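You operate a simulated robot arm through the tools that you are given. There is no shell and no other tool. Be economical: measure what you need, move in short steps, check, and stop when the job is done.

The job below is to be done with a simulated robot arm. You get a single attempt, and the scene is never put back.

## Task
Take the rough stopper and leave it on the white check card.

Only the result counts: the job must be done as asked and must still hold three seconds after the hand-in. Knocking over, shifting, dropping, spilling or breaking anything else fails it. Lids that push on must go on centred and level and be pressed home; caps that screw on are set level and turned clockwise until they are tight.

## Robot
A 7-joint arm with a two-finger parallel gripper, fixed in place. Base frame: the origin is at the foot of the arm, x ahead of it, y to its left, z up; the work surface is at about z = 0. Readings come in mm, rad, newtons and seconds.
With the tool pointing down near the work surface it reaches from about 220 to 580 mm from the base axis. Its first joint turns from -1.152 to 1.152 rad. Payload 2.5 kg.
The TCP is the grasp point between the finger pads, 23 mm short of the fingertips. In the tool frame z runs along the fingers and y along their closing line. Largest opening 94 mm; finger width 38, thickness 10; the body of the gripper, 54 by 96 mm, starts 39 mm behind the TCP.
Orientation is told as [roll, pitch, yaw] about the base's x, y, z axes, in that order, counted from this pose: with the fingers straight down and closing along the base's y, the tool's x points along the base's -x, its y along +y and its z along -z.

## Interface
- The arm moves only by the tool jog_arm. Its arguments are lists of equal length, an entry for each row: "offset": the shift along the tool's x, y, z in mm, a list of three; "turn": the turn, a rotation vector about the tool's x, y, z in rad, a list of three; "gripper": the opening, from 0 (shut) to 1 (fully open). In form: {"offset": [[x, y, z], ...], "turn": [[wx, wy, wz], ...], "gripper": [gripper, ...]}. A call has 1 to 10 rows; each row shifts and turns the commanded pose from where the row before left it, along the tool's axes as they then stand. A row lasts 0.2 s, in which the tool goes at most 50 mm and 0.15 rad; a call with a longer step from one row to the next is refused whole, and so is a gripper value outside its range. A pose out of reach is approached as far as the arm can. The call stops where the force on the tool passes 40 N (or 10 N more than at its start, if that is more) or the arm is blocked; 0.2 s more then pass. The fingers move at their own pace (about 108 mm/s each) and stop on an object; they squeeze with about 42 N. The grip force told is the motor's: it shows also when the fingers shut on nothing. Time passes only in rows, and 0.2 s behind the last, so rows that do not move let the fingers close. It gives the time, the measured TCP pose, the force on the tool (base axes), the opening and the grip force at its end, in the units of the frame above (readings bear some noise), and new pictures: "show" is both (left out), scene, wrist or none.
- Cameras (640 x 400 px; columns grow to the right, rows downward): "scene" is fixed at [111.9, -402.1, 548.2]; the picture's right is [0.87, -0.49, 0.00], its down [-0.26, -0.46, -0.85] and it looks along [0.42, 0.74, -0.53] (base axes); focal length 316 px, centre (320, 200). "wrist" rides on the gripper at [-39, 0, -44] in the tool frame; the picture's right is [0.00, -1.00, 0.00], its down [0.97, 0.00, -0.24] and it looks along [0.24, 0.00, 0.97] (tool axes); focal length 218 px, centre (320, 200). There is no depth. A picture from a camera that has moved, and an enlarged one, comes with that camera's place and axes in the base frame and with its lens.
- zoom(camera, box): a new picture of the part [left, top, right, bottom] of that camera's present view, enlarged. It takes no simulated time.
- hand_in(): hands the job in; it is judged then, once.

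Work in short steps. Places have to be worked out from the pictures, the camera data and where the tool is seen: move nearer, look again, correct. Check each grasp and each placing, and mend what went wrong. You have 90 turns and 150 pictures in all, those below and enlarged ones among them. Open the gripper and draw the arm clear of the work before you hand the job in, unless the task says otherwise; then end with one line.

The tools are called after "Request:" as a command line: name --argument value ..., lists and objects as JSON in quotes. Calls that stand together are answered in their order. jog_arm: Moves the arm, as the interface text tells. Its arguments: {"type":"object","properties":{"offset":{"type":"array"},"turn":{"type":"array"},"gripper":{"type":"array"},"show":{"type":"string","enum":["both","scene","wrist","none"]}},"required":["offset","turn","gripper"]} The other tools are called the same way: zoom (camera, box) takes an enlarged picture of a part of a camera's view; hand_in () hands the job in.

At the start:

```text
time: 0.0
eef_pos: [407.1, 116.0, 259.4]
tool_rot: [0.002, -0.001, 0.0]
ft_force: [-0.2, 0.5, 0.8]
grip_width: 94.2
gripper_force: 0.0
```

scene: 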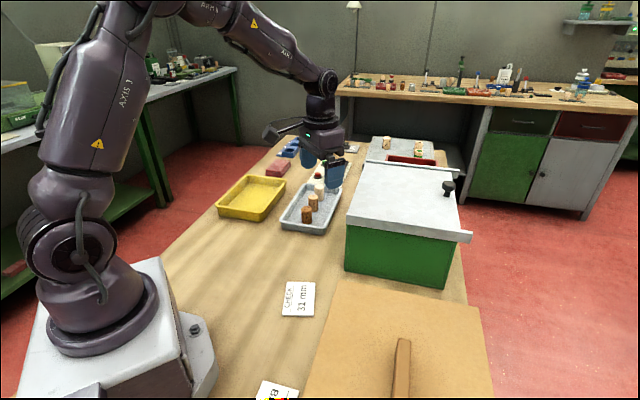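
wrist: 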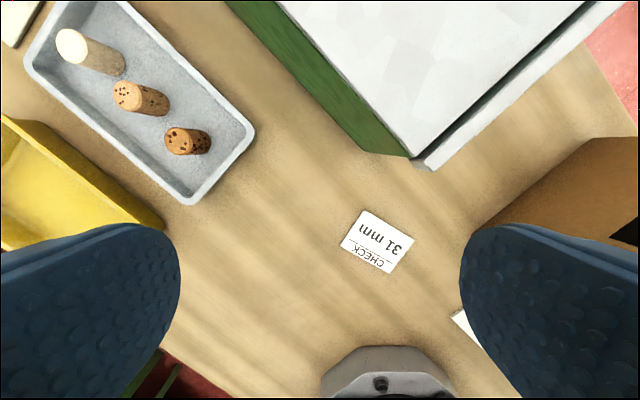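

I'll zoom on the tray and the cards to identify the rough stopper.

Request:
zoom --camera "wrist" --box '[20, 0, 260, 200]'

Request:
zoom --camera "scene" --box '[240, 130, 400, 230]'

Request:
zoom --camera "scene" --box '[230, 270, 390, 400]'

```text
2.00 times, centred on (140, 100) of wrist
camera zoom: at [446.5, 117.9, 302.9], right [0.0, -1.0, 0.0], down [-0.97, 0.0, 0.24], along [-0.24, 0.0, -0.97], focal length 436 px, centre (680, 400)
```

zoom: 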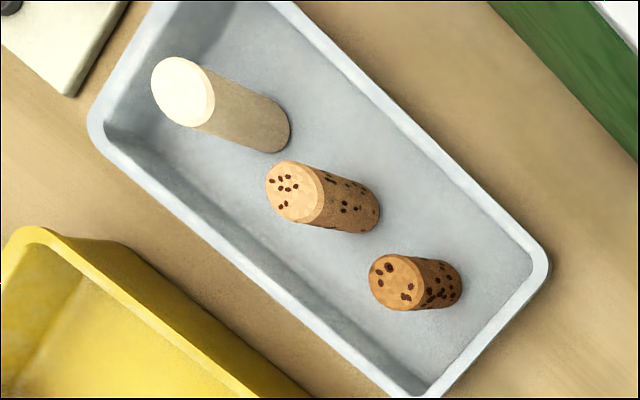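

```text
4.00 times, centred on (320, 180) of scene
camera zoom: at [111.9, -402.1, 548.2], right [0.87, -0.49, 0.0], down [-0.26, -0.46, -0.85], along [0.42, 0.74, -0.53], focal length 1263 px, centre (320, 280)
```

zoom: 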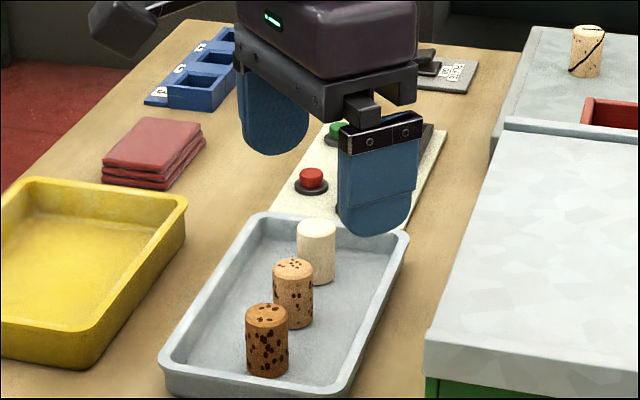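

```text
3.08 times, centred on (310, 335) of scene
camera zoom: at [111.9, -402.1, 548.2], right [0.87, -0.49, 0.0], down [-0.26, -0.46, -0.85], along [0.42, 0.74, -0.53], focal length 972 px, centre (351, -215)
```

zoom: 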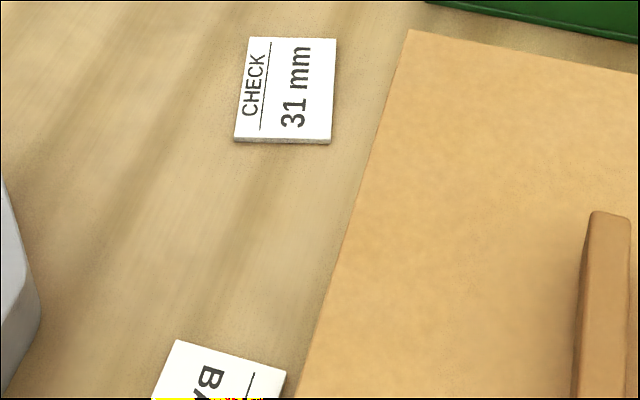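

The tray holds a smooth, a moderately pitted and a heavily pitted stopper; I check for other candidates and labels.

Request:
zoom --camera "scene" --box '[350, 125, 450, 190]'

Request:
zoom --camera "scene" --box '[260, 130, 380, 200]'

Request:
zoom --camera "scene" --box '[295, 185, 325, 230]'

Request:
zoom --camera "wrist" --box '[320, 190, 500, 360]'

```text
6.15 times, centred on (400, 158) of scene
camera zoom: at [111.9, -402.1, 548.2], right [0.87, -0.49, 0.0], down [-0.26, -0.46, -0.85], along [0.42, 0.74, -0.53], focal length 1943 px, centre (-172, 462)
```

zoom: 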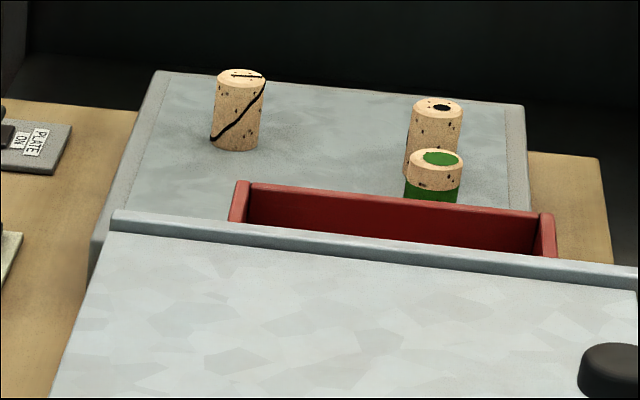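

```text
5.33 times, centred on (320, 165) of scene
camera zoom: at [111.9, -402.1, 548.2], right [0.87, -0.49, 0.0], down [-0.26, -0.46, -0.85], along [0.42, 0.74, -0.53], focal length 1684 px, centre (320, 387)
```

zoom: 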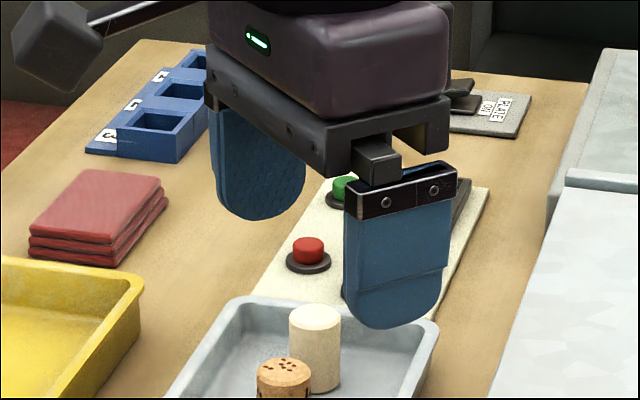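

```text
8.89 times, centred on (310, 208) of scene
camera zoom: at [111.9, -402.1, 548.2], right [0.87, -0.49, 0.0], down [-0.26, -0.46, -0.85], along [0.42, 0.74, -0.53], focal length 2806 px, centre (409, 133)
```

zoom: 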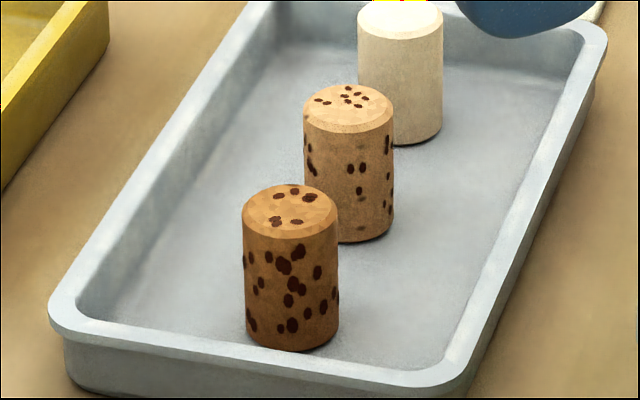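

```text
2.35 times, centred on (410, 275) of wrist
camera zoom: at [446.5, 117.9, 302.9], right [0.0, -1.0, 0.0], down [-0.97, 0.0, 0.24], along [-0.24, 0.0, -0.97], focal length 514 px, centre (108, 24)
```

zoom: 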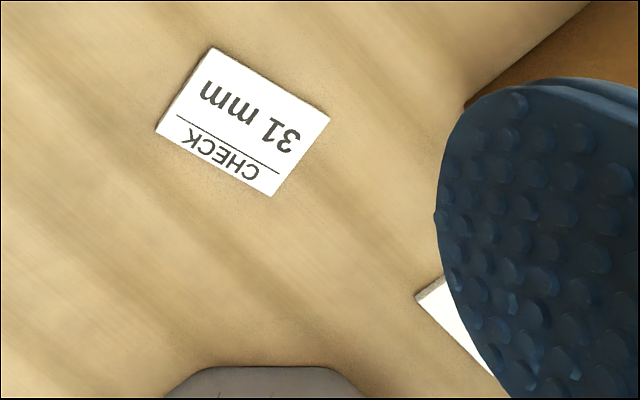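

The roughest stopper (large, dense pits) is the one nearest the base. Triangulating: top at about (452, 276, 48), tray axis at ~45°. I move above it and yaw +45° so the fingers close across the tray.

Request:
jog_arm --offset '[[-11.2, 40, 0], [-11.2, 40, 0], [-11.2, 40, 0], [-11.2, 40, 0], [0, 0, 0], [0, 0, 0], [0, 0, 0], [0, 0, 0], [0, 0, 0], [0, 0, 0]]' --turn '[[0, 0, 0], [0, 0, 0], [0, 0, 0], [0, 0, 0], [0, 0, -0.131], [0, 0, -0.131], [0, 0, -0.131], [0, 0, -0.131], [0, 0, -0.131], [0, 0, -0.131]]' --gripper '[1, 1, 1, 1, 0.7, 0.7, 0.7, 0.7, 0.7, 0.7]'

```text
time: 2.2
eef_pos: [453.1, 278.0, 259.2]
tool_rot: [0.0, -0.002, 0.792]
ft_force: [0.2, -0.4, -0.7]
grip_width: 65.9
gripper_force: 0.0
camera wrist: at [479.7, 306.3, 302.9], right [0.71, -0.7, 0.0], down [-0.68, -0.69, 0.24], along [-0.17, -0.17, -0.97], focal length 218 px, centre (320, 200)
```

scene: 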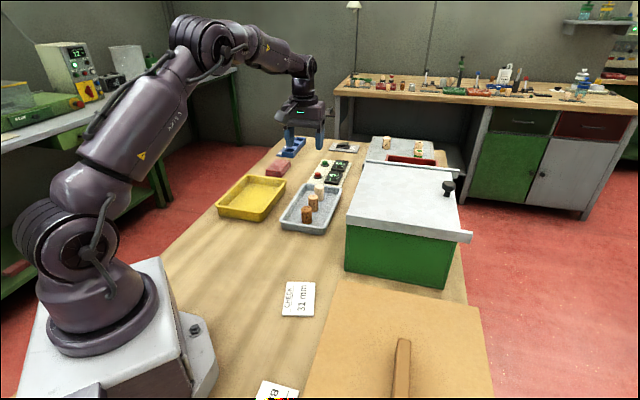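
wrist: 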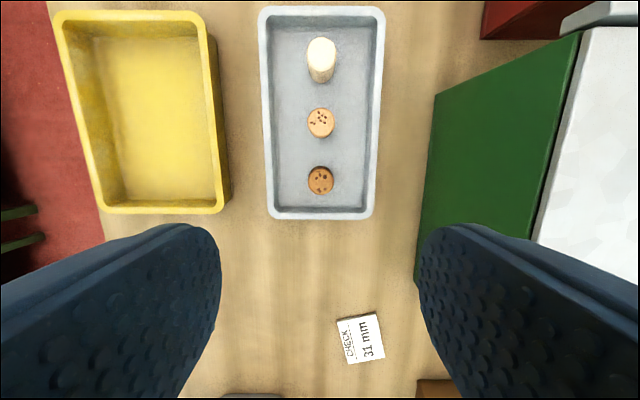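

The stopper is centred under the TCP (within ~1 mm). I descend to just above it.

Request:
jog_arm --offset '[[0, -1, 45], [0, 0, 45], [0, 0, 45], [0, 0, 38]]' --turn '[[0, 0, 0], [0, 0, 0], [0, 0, 0], [0, 0, 0]]' --gripper '[0.65, 0.65, 0.65, 0.65]'

```text
time: 3.2
eef_pos: [454.2, 274.6, 86.2]
tool_rot: [0.001, 0.0, 0.787]
ft_force: [0.6, -0.7, -0.1]
grip_width: 61.2
gripper_force: 0.1
camera wrist: at [481.0, 304.4, 129.2], right [0.71, -0.71, 0.0], down [-0.69, -0.69, 0.24], along [-0.17, -0.17, -0.97], focal length 218 px, centre (320, 200)
```

scene: 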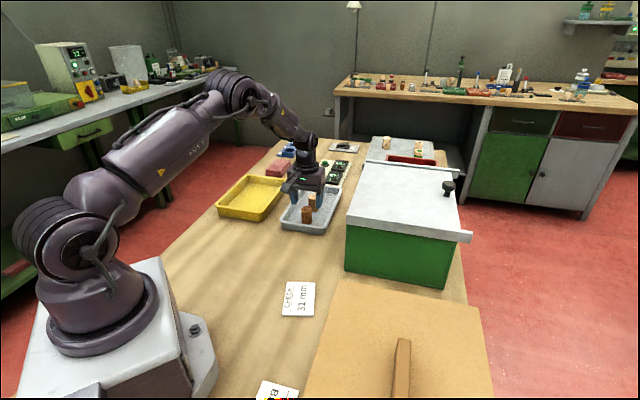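
wrist: 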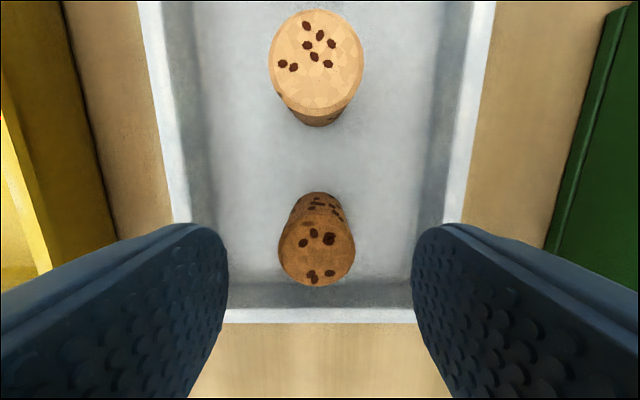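

Alignment is within ~3 mm; I correct it and descend to grasp height.

Request:
jog_arm --offset '[[2.5, 1, 15], [0, 0, 20], [0, 0, 17]]' --turn '[[0, 0, 0], [0, 0, 0], [0, 0, 0]]' --gripper '[0.65, 0.65, 0.65]'

```text
time: 4.0
eef_pos: [451.1, 274.6, 33.7]
tool_rot: [0.001, -0.001, 0.786]
ft_force: [-0.3, -0.1, 0.2]
grip_width: 61.1
gripper_force: 0.1
camera wrist: at [478.6, 303.1, 76.8], right [0.71, -0.71, 0.0], down [-0.69, -0.69, 0.24], along [-0.17, -0.17, -0.97], focal length 218 px, centre (320, 200)
```

scene: 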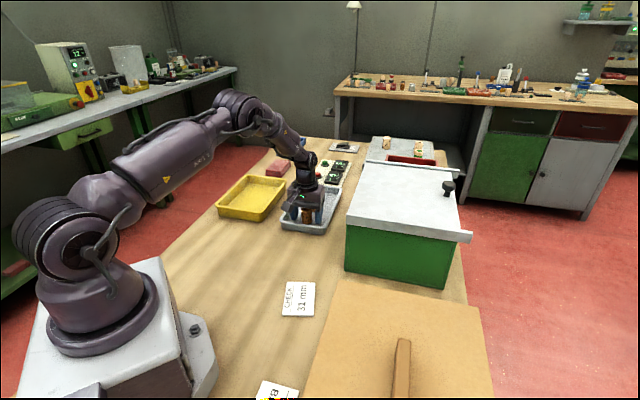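
wrist: 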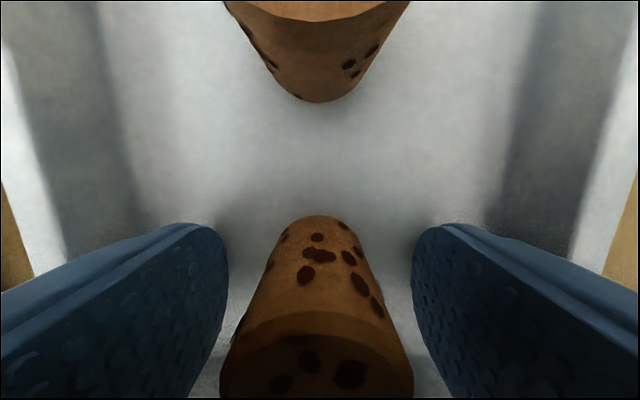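

The stopper stands between the pads and nothing was touched. I close the fingers.

Request:
jog_arm --offset '[[0, 0, 0], [0, 0, 0], [0, 0, 0]]' --turn '[[0, 0, 0], [0, 0, 0], [0, 0, 0]]' --gripper '[0.2, 0.2, 0.2]' --show "wrist"

```text
time: 4.8
eef_pos: [451.4, 273.1, 33.4]
tool_rot: [0.001, 0.0, 0.787]
ft_force: [1.0, 0.2, 0.8]
grip_width: 28.1
gripper_force: 42.0
camera wrist: at [478.6, 302.9, 77.0], right [0.71, -0.71, 0.0], down [-0.69, -0.69, 0.24], along [-0.17, -0.17, -0.97], focal length 218 px, centre (320, 200)
```

wrist: 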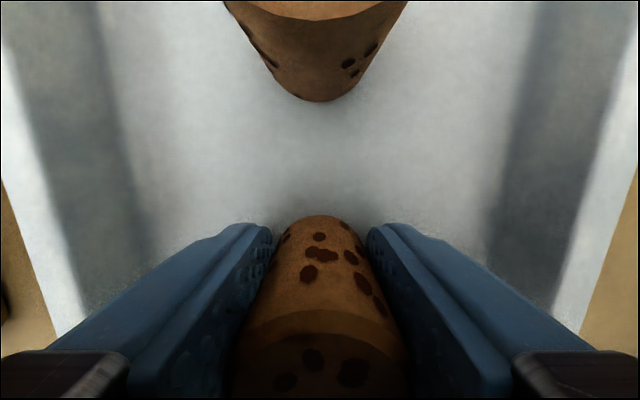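

Grip holds at 28 mm. I lift 90 mm and check.

Request:
jog_arm --offset '[[0, 0, -20], [0, 0, -35], [0, 0, -35]]' --turn '[[0, 0, 0], [0, 0, 0], [0, 0, 0]]' --gripper '[0.2, 0.2, 0.2]'

```text
time: 5.6
eef_pos: [452.3, 274.0, 125.4]
tool_rot: [0.0, -0.002, 0.787]
ft_force: [-0.2, -0.2, -0.1]
grip_width: 27.8
gripper_force: 41.9
camera wrist: at [478.3, 302.7, 167.4], right [0.71, -0.71, 0.0], down [-0.69, -0.69, 0.24], along [-0.17, -0.17, -0.97], focal length 218 px, centre (320, 200)
```

scene: 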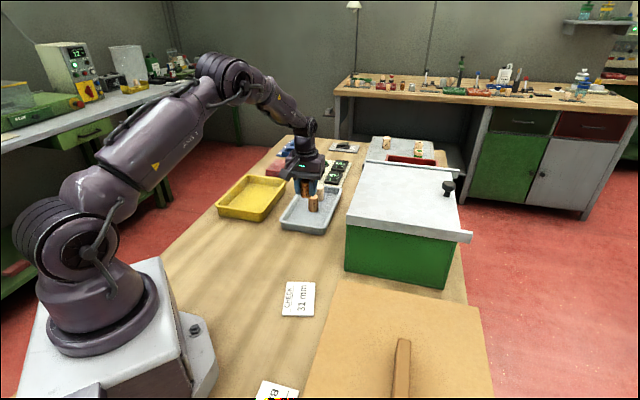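
wrist: 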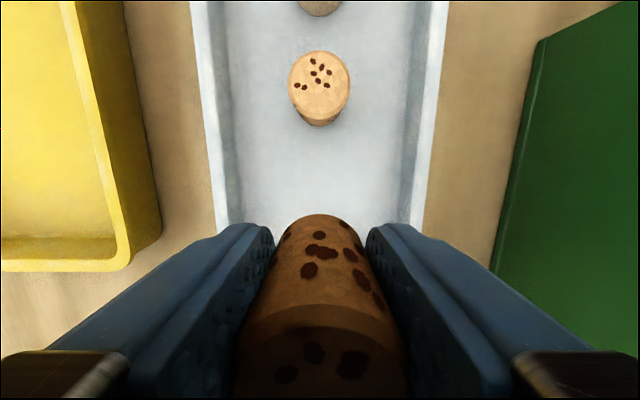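

Stopper is lifted cleanly. Carrying it over the card at about (306, 33).

Request:
jog_arm --offset '[[39.1, -9.6, 0], [39.1, -9.6, 0], [39.1, -9.6, 0], [39.1, -9.6, 0], [39.1, -9.6, 0], [39.1, -9.6, 0], [39.1, -9.6, 0], [0, 0, 0]]' --turn '[[0, 0, 0], [0, 0, 0], [0, 0, 0], [0, 0, 0], [0, 0, 0], [0, 0, 0], [0, 0, 0], [0, 0, 0]]' --gripper '[0.2, 0.2, 0.2, 0.2, 0.2, 0.2, 0.2, 0.2]'

```text
time: 7.4
eef_pos: [304.4, 33.8, 123.4]
tool_rot: [-0.001, 0.001, 0.787]
ft_force: [0.1, -0.4, 0.6]
grip_width: 28.0
gripper_force: 42.0
camera wrist: at [331.6, 62.7, 167.0], right [0.71, -0.71, 0.0], down [-0.69, -0.69, 0.24], along [-0.17, -0.17, -0.97], focal length 218 px, centre (320, 200)
```

scene: 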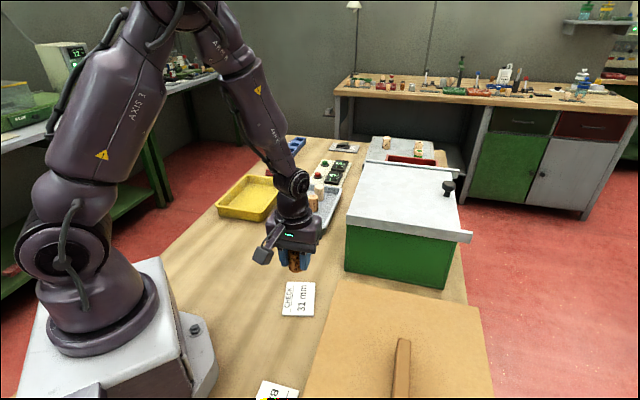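
wrist: 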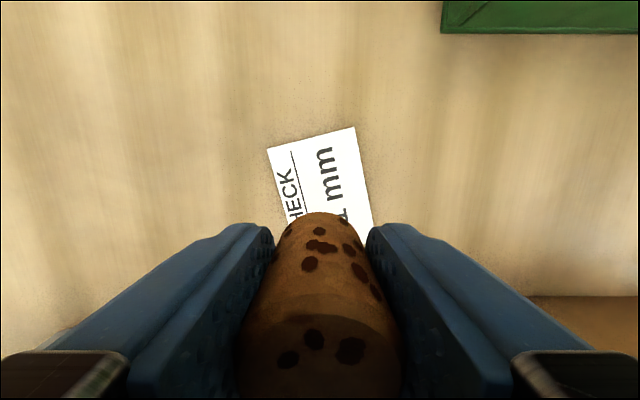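

Well centred over the card. I lower to about 6 mm above, then look.

Request:
jog_arm --offset '[[0, 0, 35], [0, 0, 30], [0, 0, 17], [0, 0, 0]]' --turn '[[0, 0, 0], [0, 0, 0], [0, 0, 0], [0, 0, 0]]' --gripper '[0.2, 0.2, 0.2, 0.2]'

Request:
zoom --camera "scene" --box '[250, 240, 350, 320]'

```text
time: 8.4
eef_pos: [305.7, 33.2, 42.0]
tool_rot: [0.0, 0.0, 0.788]
ft_force: [-0.1, 0.6, -0.1]
grip_width: 27.8
gripper_force: 42.0
camera wrist: at [332.9, 62.5, 85.8], right [0.71, -0.71, 0.0], down [-0.69, -0.69, 0.24], along [-0.17, -0.17, -0.97], focal length 218 px, centre (320, 200)
```

scene: 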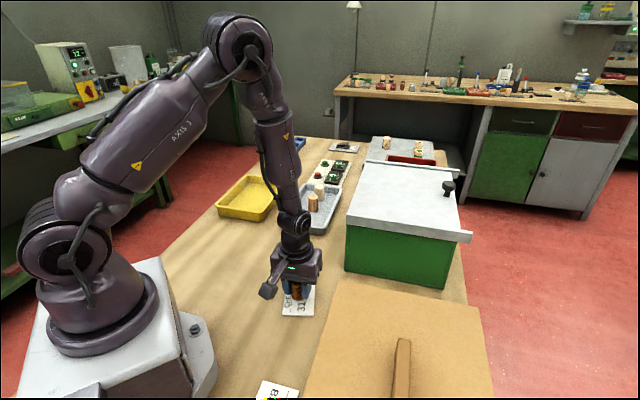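
wrist: 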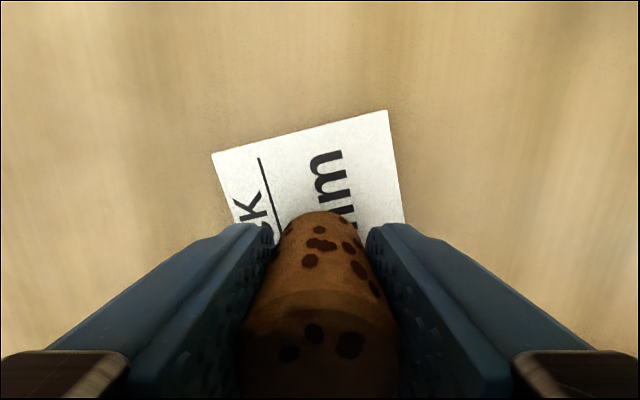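

```text
5.00 times, centred on (300, 280) of scene
camera zoom: at [112.0, -402.1, 548.2], right [0.87, -0.49, 0.0], down [-0.26, -0.46, -0.85], along [0.42, 0.74, -0.53], focal length 1579 px, centre (420, -200)
```

zoom: 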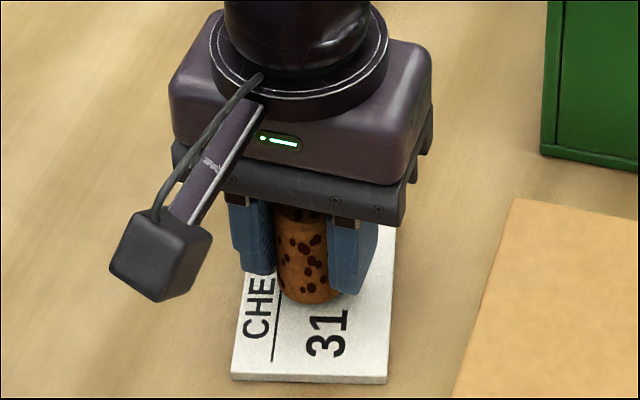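

Over the middle of the card. I lower in small steps until contact.

Request:
jog_arm --offset '[[2, 0, 2], [0, 0, 2], [0, 0, 1], [0, 0, 0]]' --turn '[[0, 0, 0], [0, 0, 0], [0, 0, 0], [0, 0, 0]]' --gripper '[0.2, 0.2, 0.2, 0.2]' --show "none"

Request:
jog_arm --offset '[[0, 0, 1], [0, 0, 1], [0, 0, 0]]' --turn '[[0, 0, 0], [0, 0, 0], [0, 0, 0]]' --gripper '[0.2, 0.2, 0.2]' --show "none"

Request:
zoom --camera "scene" --box '[250, 240, 350, 320]'

```text
time: 9.4
eef_pos: [305.9, 32.9, 37.9]
tool_rot: [0.0, -0.001, 0.785]
ft_force: [0.0, 1.1, 6.8]
grip_width: 28.1
gripper_force: 42.1
```

```text
time: 10.2
eef_pos: [304.6, 32.0, 35.3]
tool_rot: [0.0, 0.0, 0.787]
ft_force: [3.2, -1.6, 6.0]
grip_width: 27.8
gripper_force: 41.4
```

```text
5.00 times, centred on (300, 280) of scene
camera zoom: at [111.9, -402.1, 548.2], right [0.87, -0.49, 0.0], down [-0.26, -0.46, -0.85], along [0.42, 0.74, -0.53], focal length 1579 px, centre (420, -200)
```

zoom: 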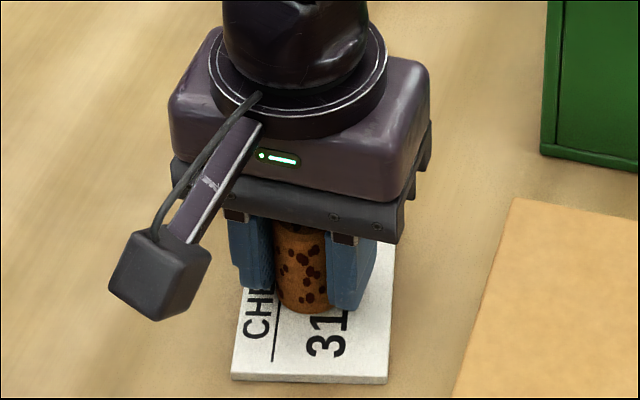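

Contact at ~6 N with the stopper on the card. I release partly and rise straight up.

Request:
jog_arm --offset '[[0, 0, 0], [0, 0, 0], [0, 0, 0], [0, 0, -15], [0, 0, -30], [0, 0, -40], [0, 0, -40]]' --turn '[[0, 0, 0], [0, 0, 0], [0, 0, 0], [0, 0, 0], [0, 0, 0], [0, 0, 0], [0, 0, 0]]' --gripper '[0.4, 0.6, 0.6, 0.6, 0.6, 0.6, 0.6]'

Request:
zoom --camera "scene" --box '[250, 240, 350, 320]'

```text
time: 11.8
eef_pos: [303.5, 31.8, 158.5]
tool_rot: [0.0, 0.0, 0.786]
ft_force: [-0.7, 0.1, -0.5]
grip_width: 56.2
gripper_force: 0.1
camera wrist: at [330.0, 60.6, 202.6], right [0.71, -0.71, 0.0], down [-0.68, -0.69, 0.24], along [-0.17, -0.17, -0.97], focal length 218 px, centre (320, 200)
```

scene: 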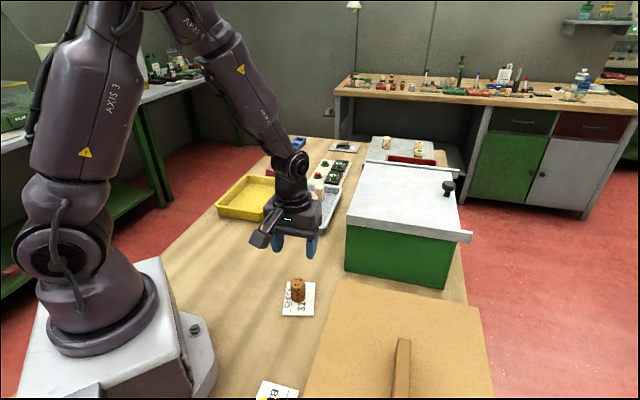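
wrist: 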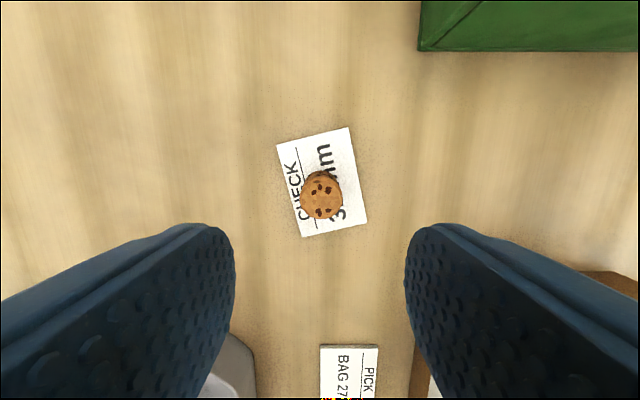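

```text
5.00 times, centred on (300, 280) of scene
camera zoom: at [112.0, -402.1, 548.2], right [0.87, -0.49, 0.0], down [-0.26, -0.46, -0.85], along [0.42, 0.74, -0.53], focal length 1579 px, centre (420, -200)
```

zoom: 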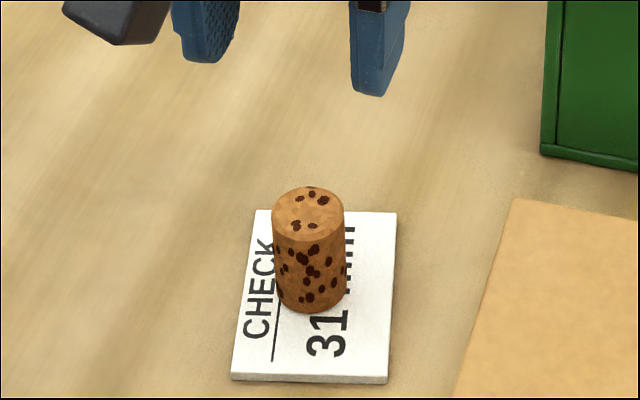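

The stopper stands upright, well inside the check card; the gripper is open and clear, and nothing else has moved. Handing in.

Request:
hand_in

```text
The job is handed in.
```

The most heavily pitted of the three tray stoppers, which I took to be the rough one, is standing upright on the white check card; the gripper is open and clear, and I've handed the job in.
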